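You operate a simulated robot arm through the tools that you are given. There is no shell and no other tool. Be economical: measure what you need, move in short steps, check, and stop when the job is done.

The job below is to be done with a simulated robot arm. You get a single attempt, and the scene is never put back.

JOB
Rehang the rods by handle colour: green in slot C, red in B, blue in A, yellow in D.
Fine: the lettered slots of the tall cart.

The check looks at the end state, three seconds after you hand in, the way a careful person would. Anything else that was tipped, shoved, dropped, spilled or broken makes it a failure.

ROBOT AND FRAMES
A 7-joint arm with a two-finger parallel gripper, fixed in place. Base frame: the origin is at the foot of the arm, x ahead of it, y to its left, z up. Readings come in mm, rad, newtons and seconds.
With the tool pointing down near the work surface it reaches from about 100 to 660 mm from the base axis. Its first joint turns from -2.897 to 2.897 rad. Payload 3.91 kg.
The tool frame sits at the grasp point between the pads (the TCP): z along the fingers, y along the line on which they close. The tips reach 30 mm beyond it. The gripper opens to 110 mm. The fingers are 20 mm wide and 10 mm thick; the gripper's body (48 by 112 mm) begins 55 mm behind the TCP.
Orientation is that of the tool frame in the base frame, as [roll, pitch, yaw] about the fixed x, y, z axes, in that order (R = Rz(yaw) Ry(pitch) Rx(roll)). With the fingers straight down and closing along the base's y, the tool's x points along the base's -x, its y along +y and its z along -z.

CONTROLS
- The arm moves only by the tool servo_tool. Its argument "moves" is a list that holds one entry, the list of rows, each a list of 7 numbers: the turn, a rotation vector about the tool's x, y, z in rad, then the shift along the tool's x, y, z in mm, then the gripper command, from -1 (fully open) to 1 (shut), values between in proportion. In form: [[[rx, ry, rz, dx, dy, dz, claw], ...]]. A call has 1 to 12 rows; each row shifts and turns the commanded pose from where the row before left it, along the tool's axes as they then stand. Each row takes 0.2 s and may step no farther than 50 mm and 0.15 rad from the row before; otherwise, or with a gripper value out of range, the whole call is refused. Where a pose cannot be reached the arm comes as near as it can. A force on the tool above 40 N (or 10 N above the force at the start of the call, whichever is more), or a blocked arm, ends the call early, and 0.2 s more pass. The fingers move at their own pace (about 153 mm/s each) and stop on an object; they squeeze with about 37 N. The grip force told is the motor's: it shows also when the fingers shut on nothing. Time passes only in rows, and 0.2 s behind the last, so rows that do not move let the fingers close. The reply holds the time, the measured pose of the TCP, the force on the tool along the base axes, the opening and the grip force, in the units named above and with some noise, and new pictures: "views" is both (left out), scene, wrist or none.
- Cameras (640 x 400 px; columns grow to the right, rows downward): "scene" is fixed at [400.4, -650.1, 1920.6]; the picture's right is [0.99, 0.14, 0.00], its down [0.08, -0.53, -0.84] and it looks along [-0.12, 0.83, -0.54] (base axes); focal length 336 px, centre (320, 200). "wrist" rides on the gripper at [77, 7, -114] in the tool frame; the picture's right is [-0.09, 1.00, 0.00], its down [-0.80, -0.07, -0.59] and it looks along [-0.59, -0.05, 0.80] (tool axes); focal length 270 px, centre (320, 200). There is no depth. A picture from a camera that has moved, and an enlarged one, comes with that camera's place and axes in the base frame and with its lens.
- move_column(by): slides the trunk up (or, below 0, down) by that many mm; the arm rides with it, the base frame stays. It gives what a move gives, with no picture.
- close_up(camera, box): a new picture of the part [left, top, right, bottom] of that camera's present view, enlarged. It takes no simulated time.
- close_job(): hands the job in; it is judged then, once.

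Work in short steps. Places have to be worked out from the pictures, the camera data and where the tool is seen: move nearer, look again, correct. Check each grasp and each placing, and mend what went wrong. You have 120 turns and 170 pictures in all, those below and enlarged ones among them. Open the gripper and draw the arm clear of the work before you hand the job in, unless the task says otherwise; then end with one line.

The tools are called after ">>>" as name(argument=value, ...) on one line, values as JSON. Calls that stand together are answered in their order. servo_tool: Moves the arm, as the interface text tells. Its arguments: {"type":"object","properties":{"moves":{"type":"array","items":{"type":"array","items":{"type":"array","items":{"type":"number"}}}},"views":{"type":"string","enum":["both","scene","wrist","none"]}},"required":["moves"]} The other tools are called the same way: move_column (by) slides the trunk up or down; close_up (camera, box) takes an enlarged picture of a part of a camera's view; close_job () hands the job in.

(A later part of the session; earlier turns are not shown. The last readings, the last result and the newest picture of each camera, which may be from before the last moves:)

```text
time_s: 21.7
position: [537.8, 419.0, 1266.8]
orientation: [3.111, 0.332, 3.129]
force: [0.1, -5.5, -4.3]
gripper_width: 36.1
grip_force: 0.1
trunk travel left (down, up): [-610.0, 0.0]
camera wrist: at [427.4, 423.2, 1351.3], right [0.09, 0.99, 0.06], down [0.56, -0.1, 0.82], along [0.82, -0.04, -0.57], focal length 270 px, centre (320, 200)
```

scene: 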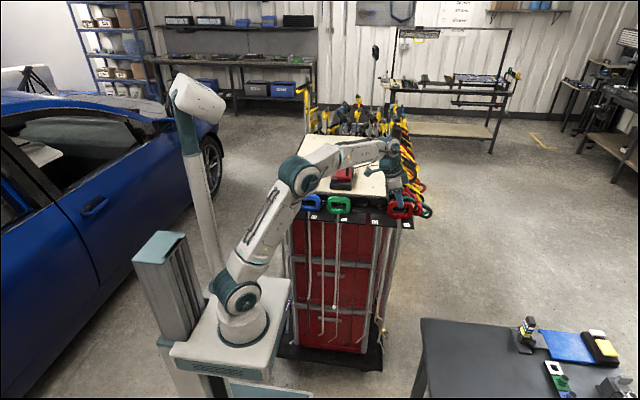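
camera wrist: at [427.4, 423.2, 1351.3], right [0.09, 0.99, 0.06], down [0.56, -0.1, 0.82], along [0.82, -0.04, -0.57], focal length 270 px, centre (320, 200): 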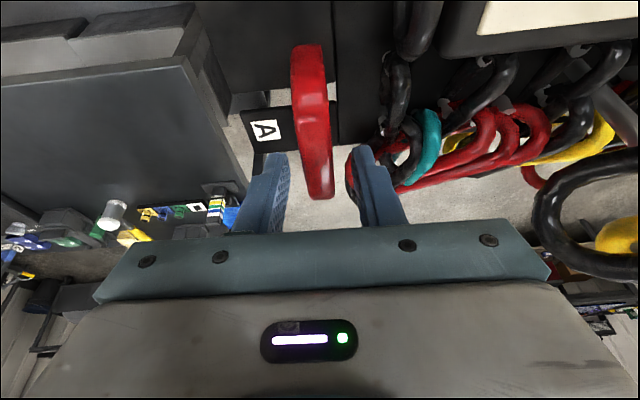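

Now a pull of about (-5, -4) N appears: something is dragging on the rear side. Zoom in on the gripper surroundings.

>>> close_up(camera="scene", box=[380, 165, 428, 195])

>>> close_up(camera="scene", box=[380, 190, 428, 220])

>>> close_up(camera="wrist", box=[330, 110, 490, 210])

>>> servo_tool(moves=[[[0, 0, 0, 0, 0, 0, 0.3]]], views="none")

```text
13.33 times, centred on (404, 180) of scene
camera zoom: at [400.4, -650.1, 1920.6], right [0.99, 0.14, 0.0], down [0.08, -0.53, -0.84], along [-0.12, 0.83, -0.54], focal length 4487 px, centre (-800, 467)
```

zoom: 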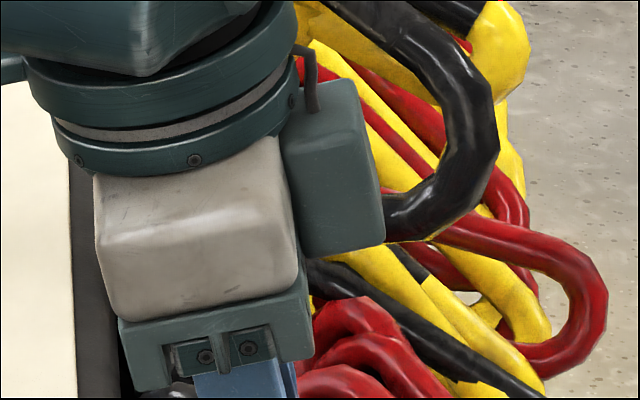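

```text
13.33 times, centred on (404, 205) of scene
camera zoom: at [400.4, -650.1, 1920.6], right [0.99, 0.14, 0.0], down [0.08, -0.53, -0.84], along [-0.12, 0.83, -0.54], focal length 4487 px, centre (-800, 133)
```

zoom: 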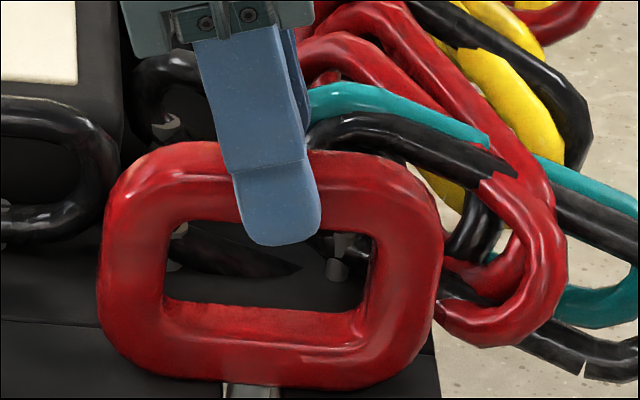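

```text
4.00 times, centred on (410, 160) of wrist
camera zoom: at [427.4, 423.2, 1351.3], right [0.09, 0.99, 0.06], down [0.56, -0.1, 0.82], along [0.82, -0.04, -0.57], focal length 1081 px, centre (-40, 360)
```

zoom: 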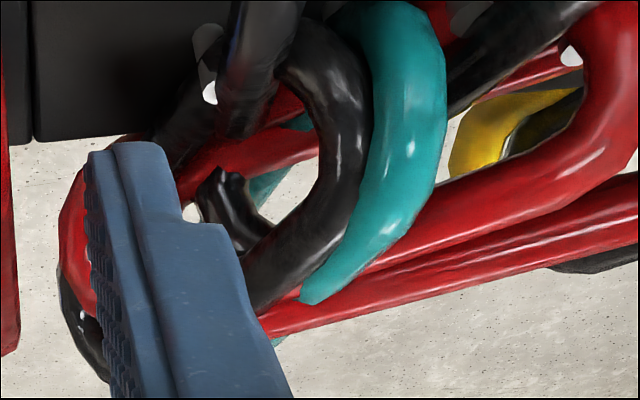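

```text
time_s: 22.1
position: [538.2, 418.3, 1267.9]
orientation: [3.11, 0.33, 3.129]
force: [0.5, -4.7, -4.0]
gripper_width: 36.4
grip_force: 0.1
trunk travel left (down, up): [-610.0, 0.0]
```

I suspect the side loops interfere with the hand from above. Plan: back up, retreat to the front, and approach handles horizontally from the front (-y) instead. First lift and check the force.

>>> servo_tool(moves=[[[0, 0, 0, -3.3, 0, -9.4, 0.3], [0, 0, 0, -3.3, 0, -9.4, 0.3], [0, 0, 0, -3.3, 0, -9.4, 0.3], [0, 0, 0, 0, 0, 0, 0.3]]])

>>> close_up(camera="scene", box=[350, 160, 446, 220])

```text
time_s: 23.1
position: [537.5, 417.6, 1297.6]
orientation: [3.112, 0.334, 3.129]
force: [-0.1, 0.1, -0.2]
gripper_width: 38.3
grip_force: 0.0
trunk travel left (down, up): [-610.0, 0.0]
camera wrist: at [427.1, 422.6, 1381.5], right [0.09, 0.99, 0.06], down [0.56, -0.1, 0.82], along [0.82, -0.04, -0.57], focal length 270 px, centre (320, 200)
```

scene: 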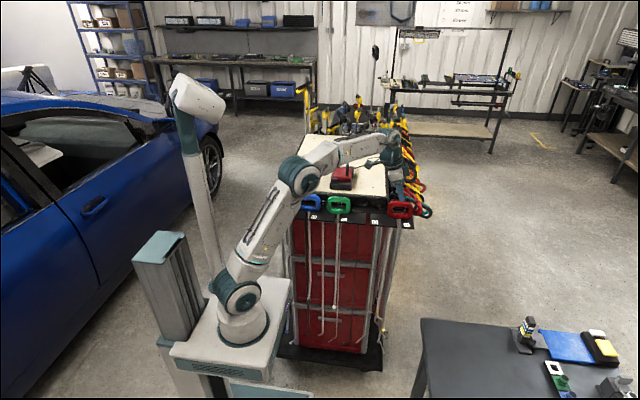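
wrist: 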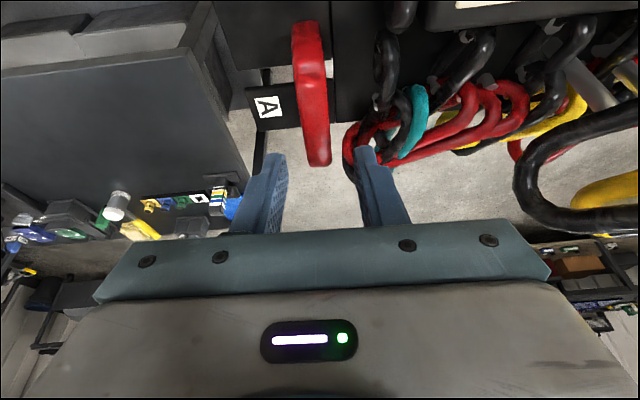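

```text
6.67 times, centred on (398, 190) of scene
camera zoom: at [400.4, -650.1, 1920.6], right [0.99, 0.14, 0.0], down [0.08, -0.53, -0.84], along [-0.12, 0.83, -0.54], focal length 2244 px, centre (-200, 267)
```

zoom: 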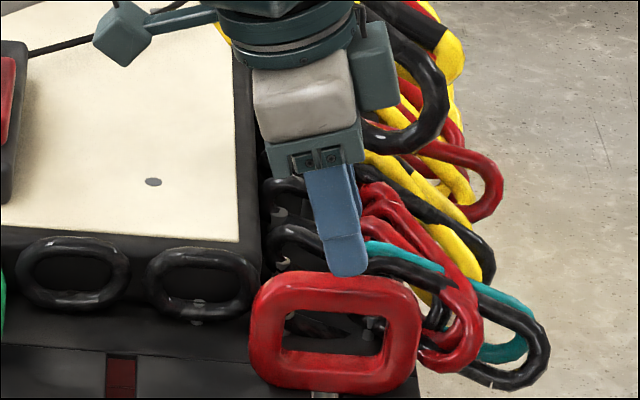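

All clear again and the loops look undisturbed. Retreat to the front and undo the tilt.

>>> servo_tool(moves=[[[0, 0, 0, 0, -45, 0, 0.3], [0, 0, 0, 0, -45, 0, 0.3], [0, 0, 0, 0, -45, 0, 0.3], [0, 0.11, 0, 0, -45, 0, 0.3], [0, 0.11, 0, 0, -20, 0, 0.3], [0, 0.113, 0, 0, 0, 0, 0.3], [0, 0, 0, 20, 0, 0, 0.3], [0, 0, 0, 20, 0, 0, 0.3], [0, 0, 0, 0, 0, 0, 0.3]]], views="none")

```text
time_s: 25.1
position: [497.3, 218.7, 1290.6]
orientation: [3.112, 0.0, 3.139]
force: [0.2, 0.2, -0.5]
gripper_width: 38.7
grip_force: 0.1
trunk travel left (down, up): [-610.0, 0.0]
```

Now turn the tool to point along +y (rotate about tool x by about -1.60 rad).

>>> servo_tool(moves=[[[-0.145, 0, 0, 0, 0, 0, 0.3], [-0.145, 0, 0, 0, 0, 0, 0.3], [-0.145, 0, 0, 0, 0, 0, 0.3], [-0.145, 0, 0, 0, 0, 0, 0.3], [-0.145, 0, 0, 0, 0, 0, 0.3], [-0.145, 0, 0, 0, 0, 0, 0.3], [-0.145, 0, 0, 0, 0, 0, 0.3], [-0.145, 0, 0, 0, 0, 0, 0.3], [-0.145, 0, 0, 0, 0, 0, 0.3], [-0.145, 0, 0, 0, 0, 0, 0.3], [-0.15, 0, 0, 0, 0, 0, 0.3], [0, 0, 0, 0, 0, 0, 0.3]]])

```text
time_s: 27.7
position: [496.8, 219.2, 1291.7]
orientation: [1.51, -0.001, 3.138]
force: [-0.6, 0.0, -0.3]
gripper_width: 38.5
grip_force: 0.1
trunk travel left (down, up): [-610.0, 0.0]
camera wrist: at [419.2, 103.8, 1292.1], right [0.09, -0.06, 0.99], down [0.8, -0.59, -0.11], along [0.59, 0.8, 0.0], focal length 270 px, centre (320, 200)
```

scene: 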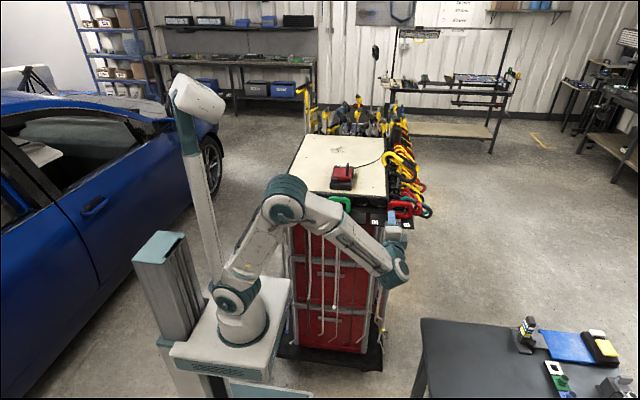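
wrist: 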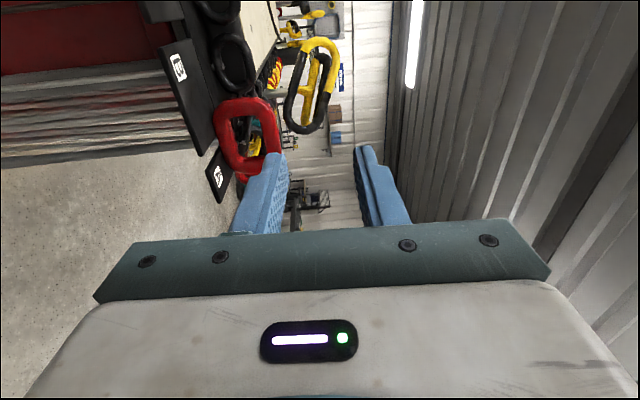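

Tool points forward now (6/100 rad over). Correct, and line up in front of red's top bar (x≈546, z≈1232), stopping at y=350.

>>> servo_tool(moves=[[[0.06, 0, 0, 0, 0, 0, 0.3], [0, 0, 0, -24.5, -30, 0, 0.3], [0, 0, 0, -24.5, -30, 0, 0.3], [0, 0, 0, 0, 0, 40, 0.3], [0, 0, 0, 0, 0, 40, 0.3], [0, 0, 0, 0, 0, 40, 0.3], [0, 0, 0, 0, 0, 10, 0.3], [0, 0, 0, 0, 0, 0, 0.3]]])

>>> close_up(camera="scene", box=[350, 180, 446, 240])

>>> close_up(camera="wrist", box=[220, 50, 412, 170])

```text
time_s: 29.5
position: [546.1, 349.2, 1232.8]
orientation: [1.573, -0.001, 3.14]
force: [-0.7, -0.9, 0.1]
gripper_width: 38.4
grip_force: 0.0
trunk travel left (down, up): [-610.0, 0.0]
camera wrist: at [468.0, 233.9, 1239.3], right [0.09, 0.0, 1.0], down [0.8, -0.6, -0.07], along [0.59, 0.8, -0.05], focal length 270 px, centre (320, 200)
```

scene: 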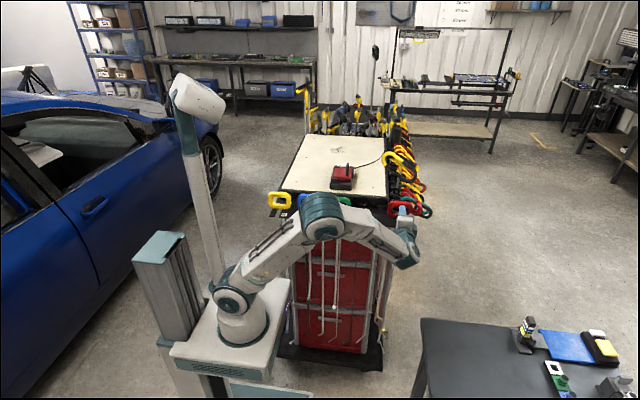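
wrist: 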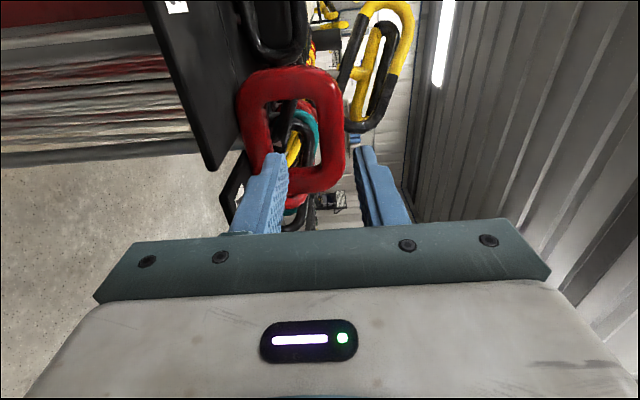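

```text
6.67 times, centred on (398, 210) of scene
camera zoom: at [400.4, -650.1, 1920.6], right [0.99, 0.14, 0.0], down [0.08, -0.53, -0.84], along [-0.12, 0.83, -0.54], focal length 2244 px, centre (-200, 133)
```

zoom: 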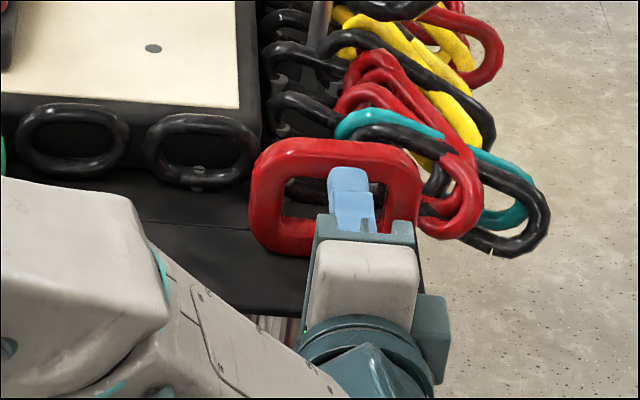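

```text
3.33 times, centred on (316, 110) of wrist
camera zoom: at [468.0, 233.9, 1239.3], right [0.09, 0.0, 1.0], down [0.8, -0.6, -0.07], along [0.59, 0.8, -0.05], focal length 901 px, centre (333, 500)
```

zoom: 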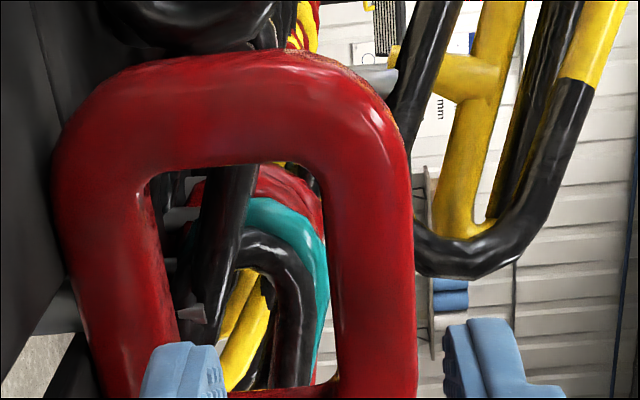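

Bar seems to span z≈1231–1250, so raise 9 mm to centre the opening (lower finger into the ring hole), then advance to y≈412.

>>> servo_tool(moves=[[[0, 0, 0, 0, 9, 0, 0.3], [0, 0, 0, 0, 0, 16, 0.3], [0, 0, 0, 0, 0, 16, 0.3], [0, 0, 0, 0, 0, 0, 0.3]]])

>>> close_up(camera="wrist", box=[220, 90, 412, 210])

>>> close_up(camera="scene", box=[375, 185, 439, 225])

```text
time_s: 30.5
position: [545.7, 381.1, 1240.3]
orientation: [1.571, -0.001, 3.141]
force: [0.0, 0.5, -0.3]
gripper_width: 38.6
grip_force: 0.1
trunk travel left (down, up): [-610.0, 0.0]
camera wrist: at [468.3, 266.1, 1247.8], right [0.09, 0.0, 1.0], down [0.8, -0.6, -0.07], along [0.59, 0.8, -0.05], focal length 270 px, centre (320, 200)
```

scene: 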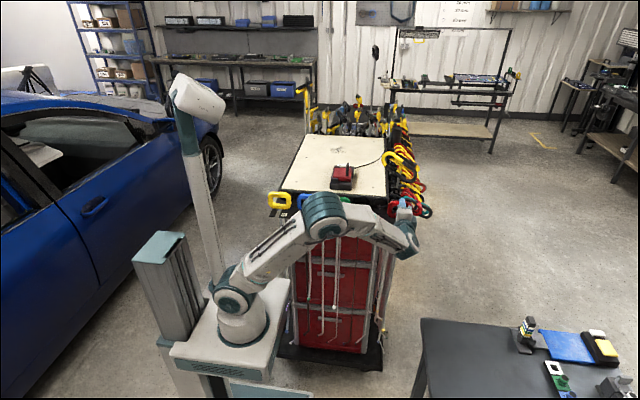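
wrist: 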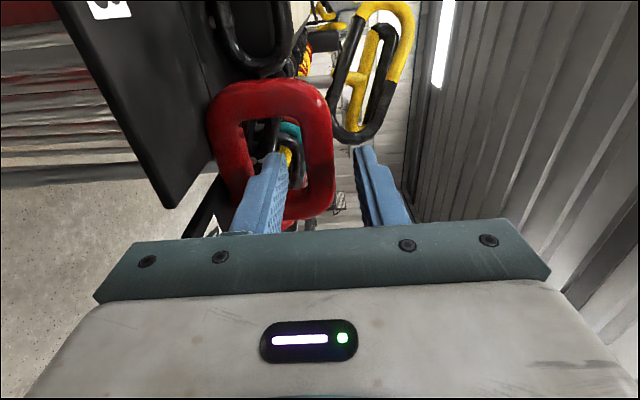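

```text
3.33 times, centred on (316, 150) of wrist
camera zoom: at [468.3, 266.1, 1247.8], right [0.09, 0.0, 1.0], down [0.8, -0.6, -0.07], along [0.59, 0.8, -0.05], focal length 901 px, centre (333, 367)
```

zoom: 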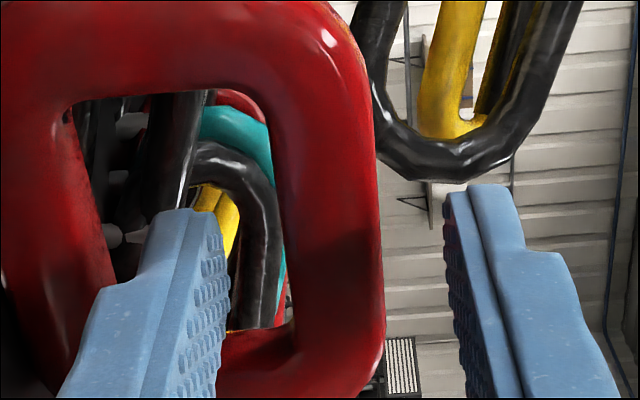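

```text
10.00 times, centred on (407, 205) of scene
camera zoom: at [400.4, -650.1, 1920.6], right [0.99, 0.14, 0.0], down [0.08, -0.53, -0.84], along [-0.12, 0.83, -0.54], focal length 3365 px, centre (-550, 150)
```

zoom: 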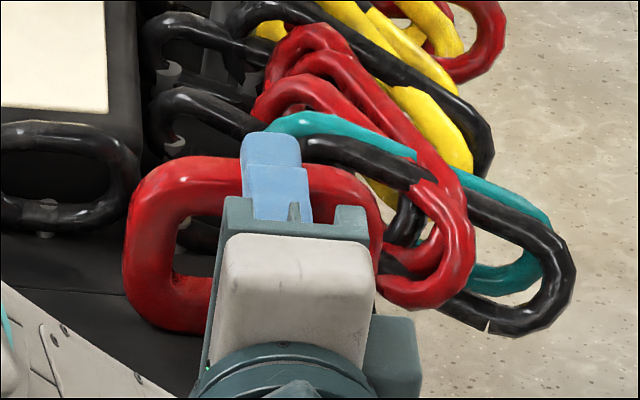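

Opening is centred on the bar. Advance the remaining 31 mm.

>>> servo_tool(moves=[[[0, 0, 0, 0, 0, 11, 0.3], [0, 0, 0, 0, 0, 10, 0.3], [0, 0, 0, 0, 0, 10, 0.3], [0, 0, 0, 0, 0, 0, 0.3]]], views="wrist")

>>> close_up(camera="scene", box=[375, 185, 439, 225])

```text
time_s: 31.5
position: [546.2, 411.8, 1240.7]
orientation: [1.57, -0.002, 3.139]
force: [0.5, 0.0, -0.3]
gripper_width: 38.3
grip_force: 0.2
trunk travel left (down, up): [-610.0, 0.0]
camera wrist: at [468.6, 297.1, 1248.3], right [0.09, 0.0, 1.0], down [0.8, -0.6, -0.07], along [0.59, 0.8, -0.05], focal length 270 px, centre (320, 200)
```

wrist: 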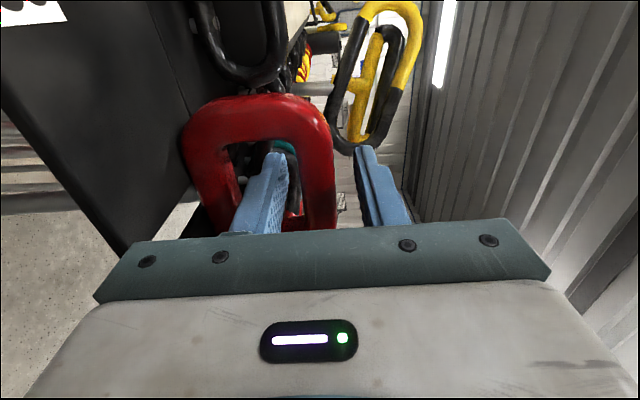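

```text
10.00 times, centred on (407, 205) of scene
camera zoom: at [400.4, -650.1, 1920.6], right [0.99, 0.14, 0.0], down [0.08, -0.53, -0.84], along [-0.12, 0.83, -0.54], focal length 3365 px, centre (-550, 150)
```

zoom: 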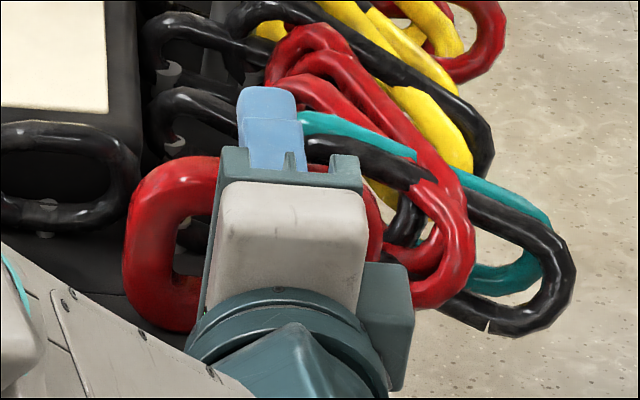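

Bar is between the fingers, no contact. Close.

>>> servo_tool(moves=[[[0, 0, 0, 0, 0, 0, 1], [0, 0, 0, 0, 0, 0, 1], [0, 0, 0, 0, 0, 0, 1]]], views="wrist")

```text
time_s: 32.3
position: [547.1, 412.0, 1241.4]
orientation: [1.574, 0.0, 3.14]
force: [-0.5, 0.0, -0.6]
gripper_width: 17.7
grip_force: 36.7
trunk travel left (down, up): [-610.0, 0.0]
camera wrist: at [468.9, 297.1, 1248.1], right [0.09, 0.0, 1.0], down [0.8, -0.6, -0.07], along [0.59, 0.8, -0.05], focal length 270 px, centre (320, 200)
```

wrist: 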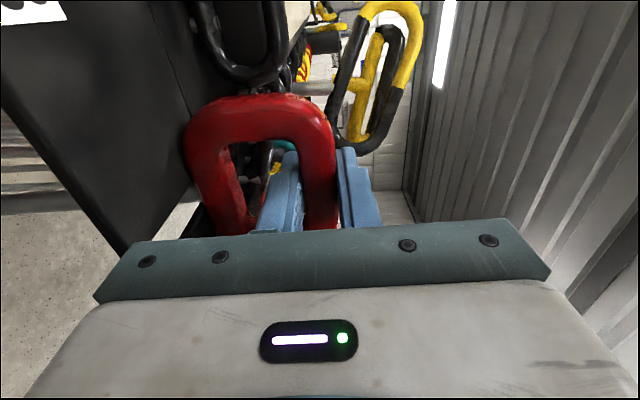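

Gripped (17.7 mm). Lift 12 mm, then check.

>>> servo_tool(moves=[[[0, 0, 0, 0, 4, 0, 1], [0, 0, 0, 0, 4, 0, 1], [0, 0, 0, 0, 4, 0, 1], [0, 0, 0, 0, 0, 0, 1]]], views="wrist")

>>> close_up(camera="scene", box=[350, 180, 446, 240])

>>> close_up(camera="scene", box=[340, 240, 468, 320])

```text
time_s: 33.3
position: [547.6, 410.9, 1252.5]
orientation: [1.571, 0.0, 3.141]
force: [0.6, 0.2, -2.2]
gripper_width: 17.8
grip_force: 37.3
trunk travel left (down, up): [-610.0, 0.0]
camera wrist: at [468.8, 297.0, 1259.7], right [0.09, 0.0, 1.0], down [0.8, -0.6, -0.07], along [0.59, 0.8, -0.05], focal length 270 px, centre (320, 200)
```

wrist: 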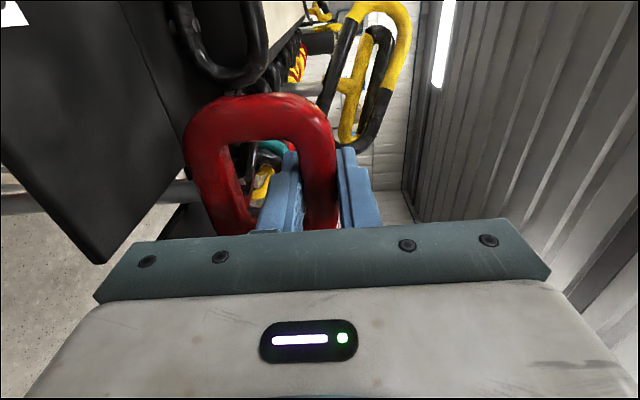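

```text
6.67 times, centred on (398, 210) of scene
camera zoom: at [400.4, -650.1, 1920.6], right [0.99, 0.14, 0.0], down [0.08, -0.53, -0.84], along [-0.12, 0.83, -0.54], focal length 2244 px, centre (-200, 133)
```

zoom: 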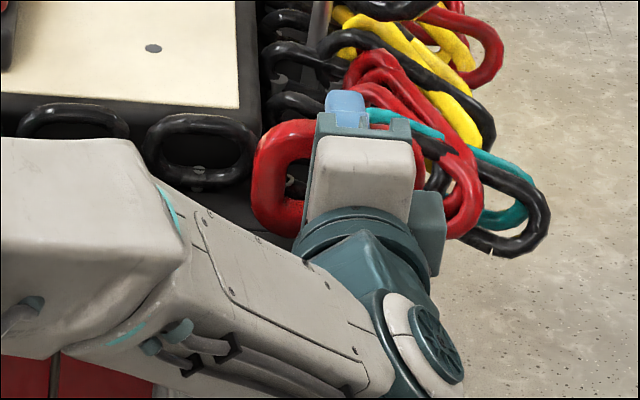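

```text
5.00 times, centred on (404, 280) of scene
camera zoom: at [400.4, -650.1, 1920.6], right [0.99, 0.14, 0.0], down [0.08, -0.53, -0.84], along [-0.12, 0.83, -0.54], focal length 1683 px, centre (-100, -200)
```

zoom: 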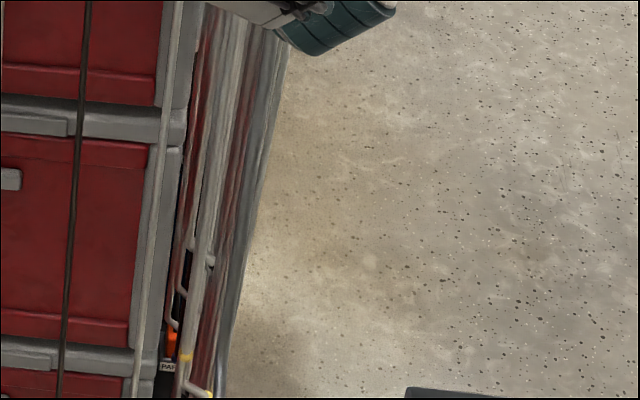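

Red lifted freely (2.3 N). Pull forward 90 mm.

>>> servo_tool(moves=[[[0, 0, 0, 0, 0, -15, 1], [0, 0, 0, 0, 0, -15, 1], [0, 0, 0, 0, 0, -15, 1], [0, 0, 0, 0, 0, -15, 1], [0, 0, 0, 0, 0, -15, 1], [0, 0, 0, 0, 0, -15, 1], [0, 0, 0, 0, 0, 0, 1]]])

>>> close_up(camera="scene", box=[340, 180, 468, 260])

>>> close_up(camera="wrist", box=[60, 0, 380, 200])

```text
time_s: 34.9
position: [546.7, 321.2, 1251.6]
orientation: [1.574, 0.0, 3.14]
force: [-0.8, 0.0, -3.3]
gripper_width: 17.7
grip_force: 37.2
trunk travel left (down, up): [-610.0, 0.0]
camera wrist: at [468.8, 206.6, 1259.7], right [0.09, 0.0, 1.0], down [0.8, -0.6, -0.07], along [0.59, 0.8, -0.05], focal length 270 px, centre (320, 200)
```

scene: 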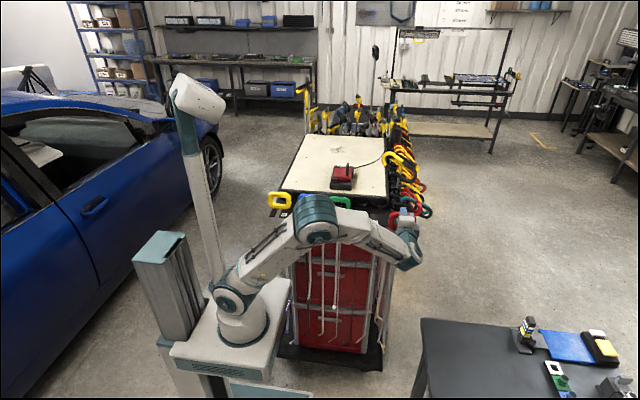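
wrist: 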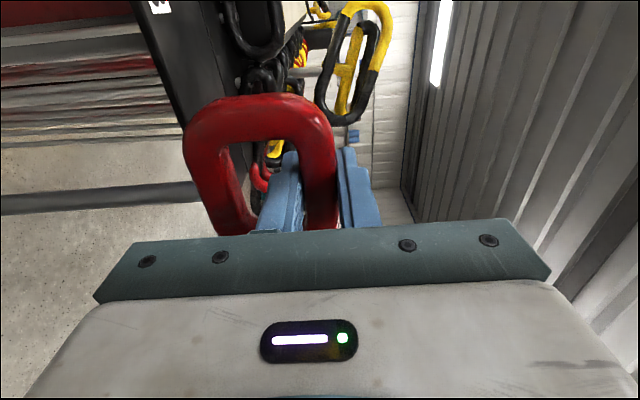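

```text
5.00 times, centred on (404, 220) of scene
camera zoom: at [400.4, -650.1, 1920.6], right [0.99, 0.14, 0.0], down [0.08, -0.53, -0.84], along [-0.12, 0.83, -0.54], focal length 1683 px, centre (-100, 100)
```

zoom: 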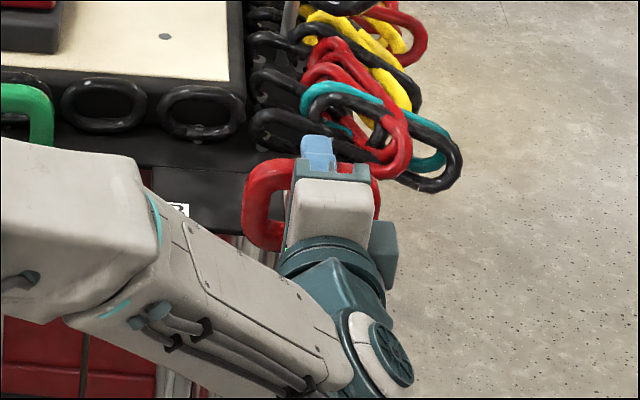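

```text
2.00 times, centred on (220, 100) of wrist
camera zoom: at [468.8, 206.6, 1259.7], right [0.09, 0.0, 1.0], down [0.8, -0.6, -0.07], along [0.59, 0.8, -0.05], focal length 541 px, centre (520, 400)
```

zoom: 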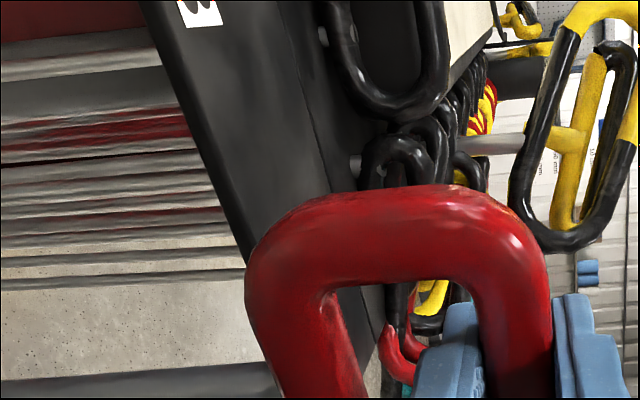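

Red is out. Move 115.5 mm to -x, in front of slot B.

>>> servo_tool(moves=[[[0, 0, 0, 14.5, 0, 0, 1], [0, 0, 0, 14.5, 0, 0, 1], [0, 0, 0, 14.5, 0, 0, 1], [0, 0, 0, 14.5, 0, 0, 1], [0, 0, 0, 14.5, 0, 0, 1], [0, 0, 0, 14.5, 0, 0, 1], [0, 0, 0, 14.5, 0, 0, 1], [0, 0, 0, 14, 0, 0, 1], [0, 0, 0, 0, 0, 0, 1], [0, 0, 0, 0, 0, 0, 1]]])

>>> close_up(camera="scene", box=[320, 180, 448, 260])

>>> close_up(camera="wrist", box=[60, 0, 380, 200])

```text
time_s: 37.1
position: [430.1, 323.1, 1251.7]
orientation: [1.571, -0.001, 3.138]
force: [0.7, -0.1, -1.9]
gripper_width: 17.7
grip_force: 37.1
trunk travel left (down, up): [-610.0, 0.0]
camera wrist: at [353.1, 207.7, 1259.4], right [0.09, 0.0, 1.0], down [0.8, -0.6, -0.07], along [0.59, 0.8, -0.05], focal length 270 px, centre (320, 200)
```

scene: 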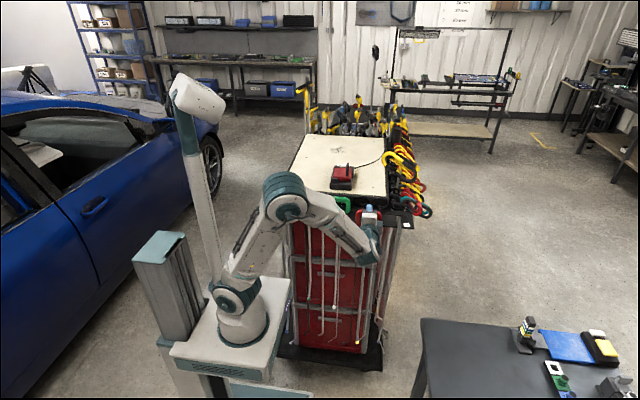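
wrist: 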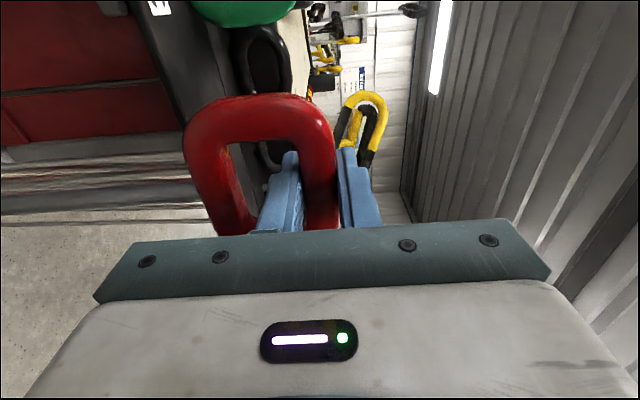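

```text
5.00 times, centred on (384, 220) of scene
camera zoom: at [400.4, -650.1, 1920.6], right [0.99, 0.14, 0.0], down [0.08, -0.53, -0.84], along [-0.12, 0.83, -0.54], focal length 1683 px, centre (0, 100)
```

zoom: 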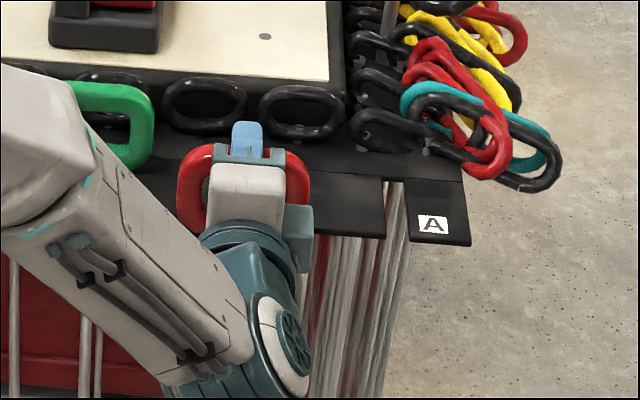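

```text
2.00 times, centred on (220, 100) of wrist
camera zoom: at [353.1, 207.7, 1259.4], right [0.09, 0.0, 1.0], down [0.8, -0.6, -0.07], along [0.59, 0.8, -0.05], focal length 541 px, centre (520, 400)
```

zoom: 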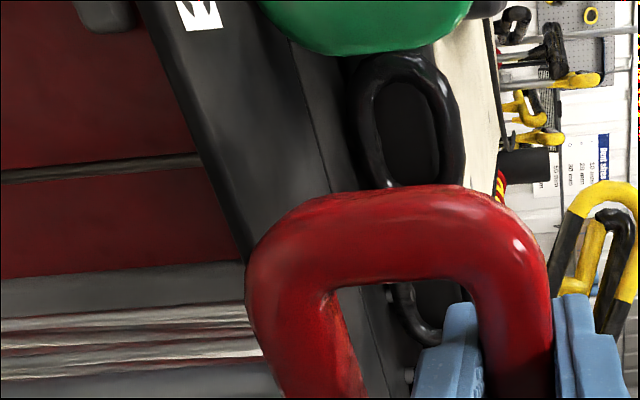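

Red handle now sits within ~1 mm of where green's was in front of B. Insert slowly, half way first.

>>> servo_tool(moves=[[[0, 0, 0, 0, 0, 9, 1], [0, 0, 0, 0, 0, 9, 1], [0, 0, 0, 0, 0, 9, 1], [0, 0, 0, 0, 0, 9, 1], [0, 0, 0, 0, 0, 9, 1], [0, 0, 0, 0, 0, 0, 1]]])

>>> close_up(camera="scene", box=[340, 185, 420, 235])

>>> close_up(camera="scene", box=[310, 230, 438, 310])

```text
time_s: 38.5
position: [431.0, 366.9, 1252.3]
orientation: [1.573, -0.002, 3.138]
force: [0.9, -0.9, -2.5]
gripper_width: 17.8
grip_force: 37.0
trunk travel left (down, up): [-610.0, 0.0]
camera wrist: at [353.2, 252.6, 1259.7], right [0.09, 0.0, 1.0], down [0.8, -0.6, -0.07], along [0.59, 0.8, -0.05], focal length 270 px, centre (320, 200)
```

scene: 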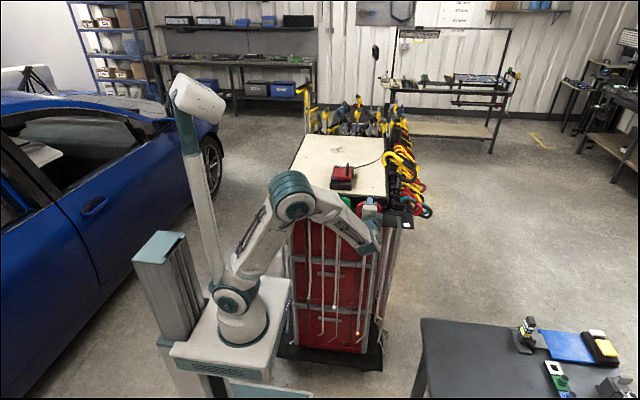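
wrist: 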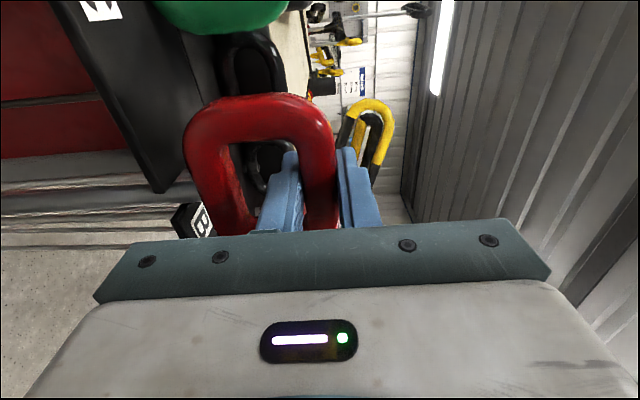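

```text
8.00 times, centred on (380, 210) of scene
camera zoom: at [400.4, -650.1, 1920.6], right [0.99, 0.14, 0.0], down [0.08, -0.53, -0.84], along [-0.12, 0.83, -0.54], focal length 2692 px, centre (-160, 120)
```

zoom: 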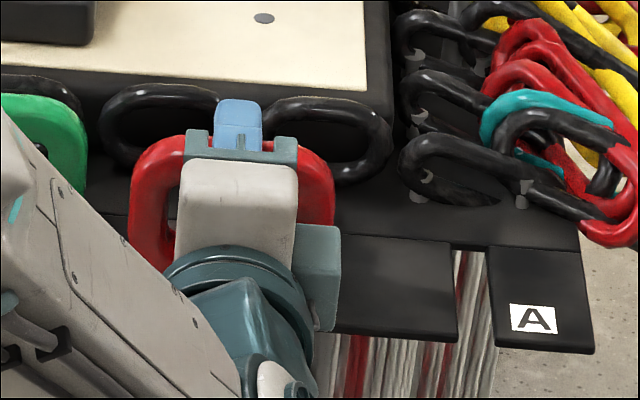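

```text
5.00 times, centred on (374, 270) of scene
camera zoom: at [400.4, -650.1, 1920.6], right [0.99, 0.14, 0.0], down [0.08, -0.53, -0.84], along [-0.12, 0.83, -0.54], focal length 1683 px, centre (50, -150)
```

zoom: 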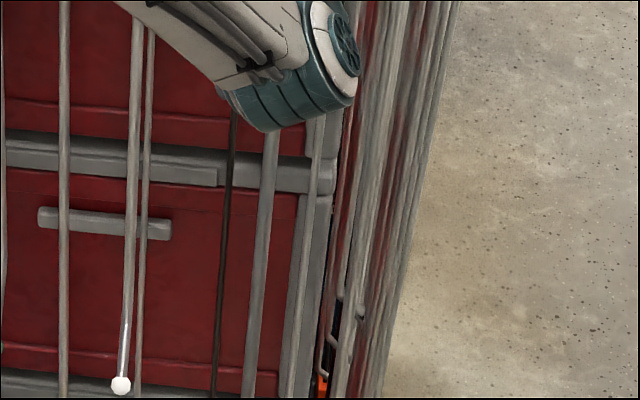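

No resistance with the stem already past the plate's front edge. Continue 44 mm in.

>>> servo_tool(moves=[[[0, 0, 0, 0, 0, 9, 1], [0, 0, 0, 0, 0, 9, 1], [0, 0, 0, 0, 0, 9, 1], [0, 0, 0, 0, 0, 9, 1], [0, 0, 0, 0, 0, 7, 1], [0, 0, 0, 0, 0, 0, 1]]])

>>> close_up(camera="scene", box=[340, 185, 420, 235])

>>> close_up(camera="scene", box=[310, 230, 438, 310])

```text
time_s: 39.9
position: [432.1, 409.4, 1252.4]
orientation: [1.573, 0.001, -3.141]
force: [-0.3, -0.3, -2.5]
gripper_width: 17.7
grip_force: 36.9
trunk travel left (down, up): [-610.0, 0.0]
camera wrist: at [353.9, 295.5, 1259.5], right [0.09, 0.0, 1.0], down [0.8, -0.6, -0.07], along [0.59, 0.8, -0.05], focal length 270 px, centre (320, 200)
```

scene: 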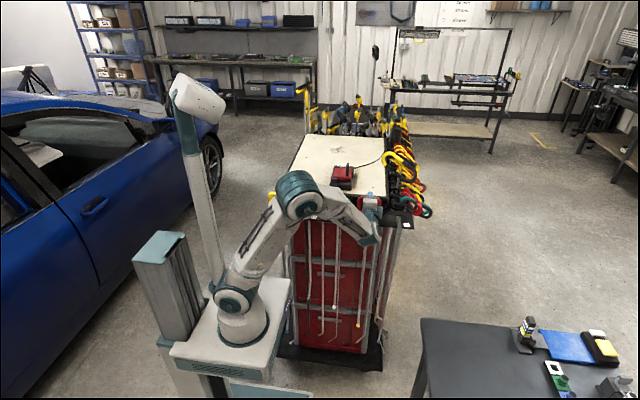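
wrist: 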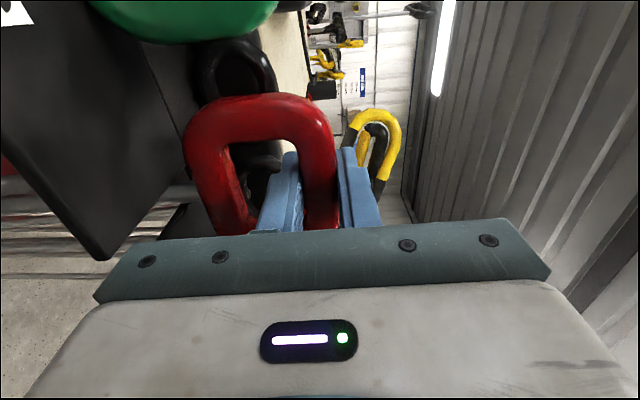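

```text
8.00 times, centred on (380, 210) of scene
camera zoom: at [400.4, -650.1, 1920.6], right [0.99, 0.14, 0.0], down [0.08, -0.53, -0.84], along [-0.12, 0.83, -0.54], focal length 2692 px, centre (-160, 120)
```

zoom: 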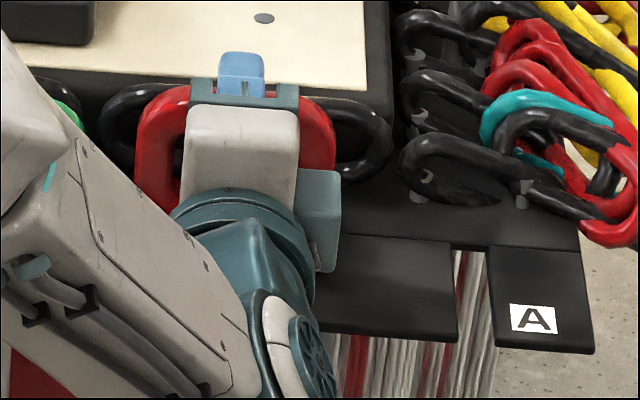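

```text
5.00 times, centred on (374, 270) of scene
camera zoom: at [400.4, -650.1, 1920.6], right [0.99, 0.14, 0.0], down [0.08, -0.53, -0.84], along [-0.12, 0.83, -0.54], focal length 1683 px, centre (50, -150)
```

zoom: 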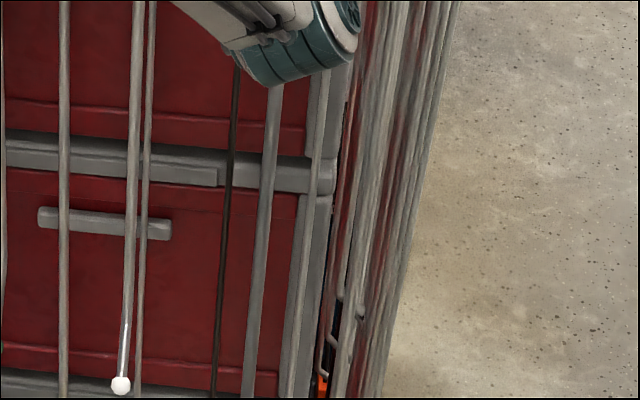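

Inserted without resistance. Lower 11 mm, open, and check the seat.

>>> servo_tool(moves=[[[0, 0, 0, 0, -4, 0, 1], [0, 0, 0, 0, -4, 0, 1], [0, 0, 0, 0, -3, 0, 1], [0, 0, 0, 0, 0, 0, 1]]], views="none")

```text
time_s: 40.9
position: [431.4, 409.4, 1240.8]
orientation: [1.572, 0.0, 3.14]
force: [-0.8, 0.5, -1.7]
gripper_width: 17.9
grip_force: 37.1
trunk travel left (down, up): [-610.0, 0.0]
```

>>> servo_tool(moves=[[[0, 0, 0, 0, -1, 0, 1], [0, 0, 0, 0, 0, 0, 0.3], [0, 0, 0, 0, 0, 0, 0.3], [0, 0, 0, 0, 0, 0, 0.3]]], views="wrist")

```text
time_s: 41.9
position: [431.9, 409.8, 1240.0]
orientation: [1.572, 0.0, 3.138]
force: [0.0, -0.2, -0.3]
gripper_width: 38.4
grip_force: 0.1
trunk travel left (down, up): [-610.0, 0.0]
camera wrist: at [353.4, 294.9, 1247.6], right [0.09, 0.0, 1.0], down [0.8, -0.6, -0.07], along [0.59, 0.8, -0.05], focal length 270 px, centre (320, 200)
```

wrist: 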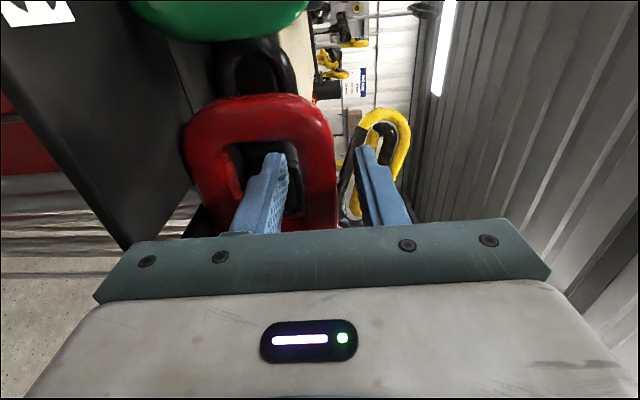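

Released. Retreat straight back 110 mm and check red in B.

>>> servo_tool(moves=[[[0, 0, 0, 0, 0, -15, 0.3], [0, 0, 0, 0, 0, -25, 0.3], [0, 0, 0, 0, 0, -35, 0.3], [0, 0, 0, 0, 0, -35, 0.3], [0, 0, 0, 45, 0, -10, 0.3], [0, 0, 0, 45, 0, 0, 0.3], [0, 0, 0, 45, 0, 0, 0.3], [0, 0, 0, 45, 0, 0, 0.3], [0, 0, 0, 45, 0, 0, 0.3], [0, 0, 0, 0, 0, 0, 0.3]]])

>>> close_up(camera="scene", box=[310, 180, 438, 260])

>>> close_up(camera="scene", box=[254, 180, 350, 240])

```text
time_s: 44.1
position: [293.8, 323.2, 1269.6]
orientation: [1.571, 0.0, 3.14]
force: [-0.4, -0.1, -0.4]
gripper_width: 38.6
grip_force: 0.1
out of reach, approached as far as the arm can: row 7, 8, 9
trunk travel left (down, up): [-610.0, 0.0]
camera wrist: at [216.7, 209.0, 1278.4], right [0.09, 0.0, 1.0], down [0.8, -0.6, -0.07], along [0.59, 0.8, -0.05], focal length 270 px, centre (320, 200)
```

scene: 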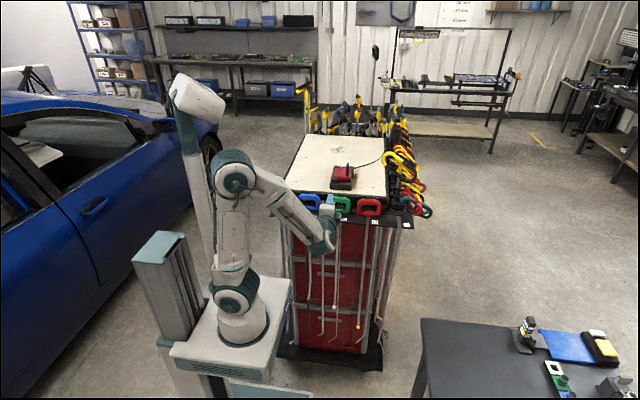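
wrist: 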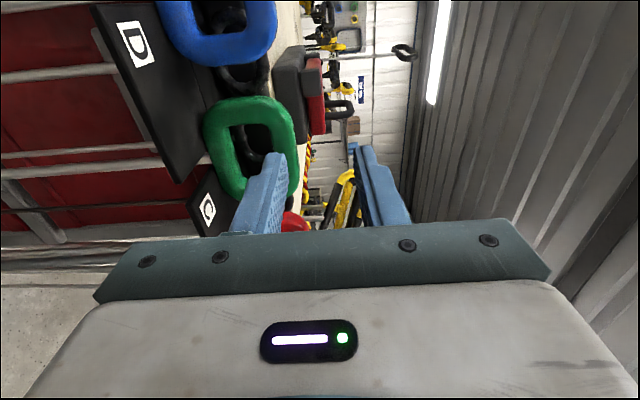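

```text
5.00 times, centred on (374, 220) of scene
camera zoom: at [400.4, -650.1, 1920.6], right [0.99, 0.14, 0.0], down [0.08, -0.53, -0.84], along [-0.12, 0.83, -0.54], focal length 1683 px, centre (50, 100)
```

zoom: 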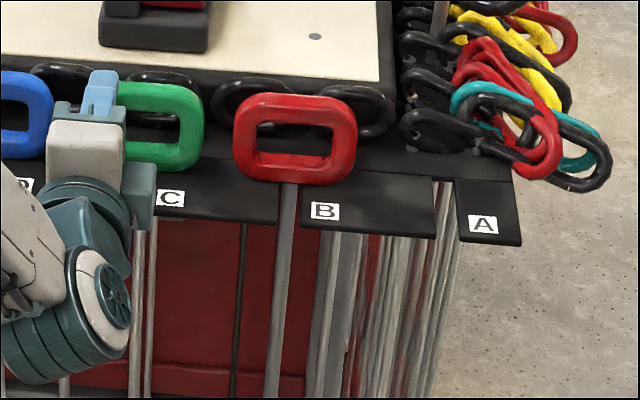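

```text
6.67 times, centred on (302, 210) of scene
camera zoom: at [400.4, -650.1, 1920.6], right [0.99, 0.14, 0.0], down [0.08, -0.53, -0.84], along [-0.12, 0.83, -0.54], focal length 2244 px, centre (440, 133)
```

zoom: 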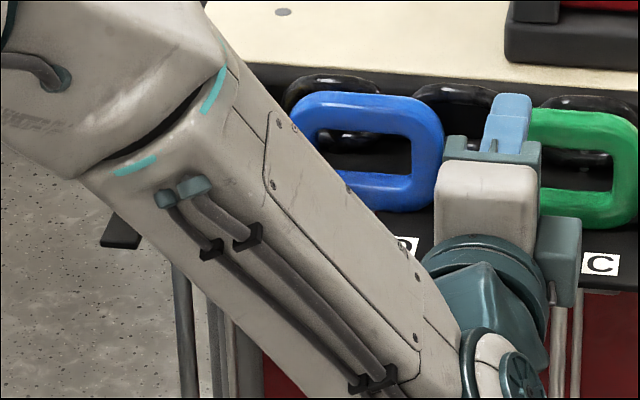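

Red hangs properly in B. Folding limits the arm horizontally near D; lowering the trunk gives it room. First raise the tool 130 mm, so the trunk can go down safely.

>>> servo_tool(moves=[[[0, 0, 0, 0, 40, -10, 0.3], [0, 0, 0, 0, 40, -10, 0.3], [0, 0, 0, 0, 40, -10, 0.3], [0, 0, 0, 0, 20, 0, 0.3], [0, 0, 0, 0, 0, 0, 0.3]]], views="none")

```text
time_s: 45.3
position: [293.8, 292.3, 1411.7]
orientation: [1.573, 0.001, 3.14]
force: [0.0, 0.5, 0.5]
gripper_width: 38.4
grip_force: 0.0
trunk travel left (down, up): [-610.0, 0.0]
```

>>> move_column(by=-170)

```text
time_s: 47.2
position: [294.2, 293.5, 1242.2]
orientation: [1.571, 0.0, 3.139]
force: [-0.4, 0.1, 0.2]
gripper_width: 38.5
grip_force: 0.0
trunk travel left (down, up): [-440.0, 170.0]
```

Trunk lowered. Move to in front of blue at (199, 350, 1241).

>>> servo_tool(moves=[[[0, 0, 0, 32, 0, 0, 0.3], [0, 0, 0, 32, 0, 0, 0.3], [0, 0, 0, 31, 0, 0, 0.3], [0, 0, 0, 0, 0, 28, 0.3], [0, 0, 0, 0, 0, 28, 0.3], [0, 0, 0, 0, 0, 0, 0.3]]])

>>> close_up(camera="wrist", box=[220, 60, 412, 180])

>>> close_up(camera="scene", box=[260, 180, 356, 240])

```text
time_s: 48.6
position: [198.0, 349.0, 1242.1]
orientation: [1.57, 0.001, 3.141]
force: [-0.4, 0.5, 0.2]
gripper_width: 38.5
grip_force: 0.1
trunk travel left (down, up): [-440.0, 170.0]
camera wrist: at [120.1, 234.4, 1249.8], right [0.09, 0.0, 1.0], down [0.8, -0.6, -0.07], along [0.59, 0.8, -0.05], focal length 270 px, centre (320, 200)
```

scene: 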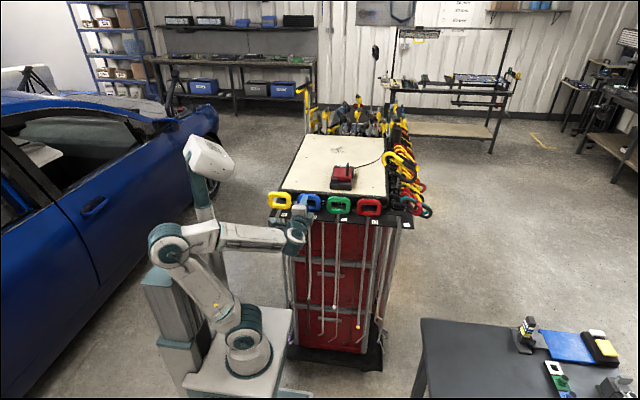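
wrist: 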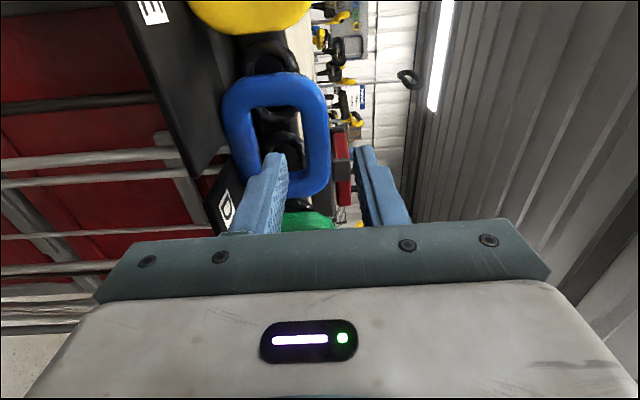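

```text
3.33 times, centred on (316, 120) of wrist
camera zoom: at [120.1, 234.4, 1249.8], right [0.09, 0.0, 1.0], down [0.8, -0.6, -0.07], along [0.59, 0.8, -0.05], focal length 901 px, centre (333, 467)
```

zoom: 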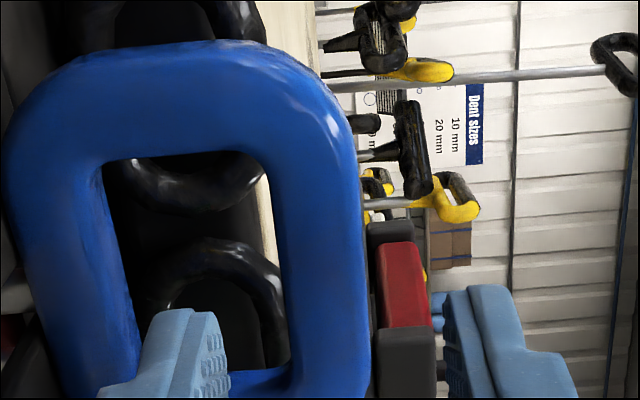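

```text
6.67 times, centred on (308, 210) of scene
camera zoom: at [400.4, -650.1, 1920.6], right [0.99, 0.14, 0.0], down [0.08, -0.53, -0.84], along [-0.12, 0.83, -0.54], focal length 2244 px, centre (400, 133)
```

zoom: 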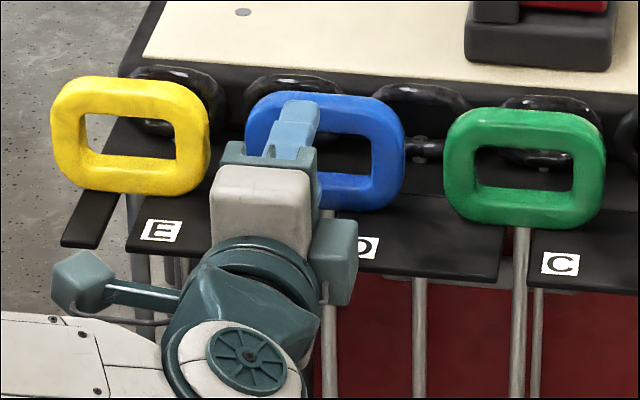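

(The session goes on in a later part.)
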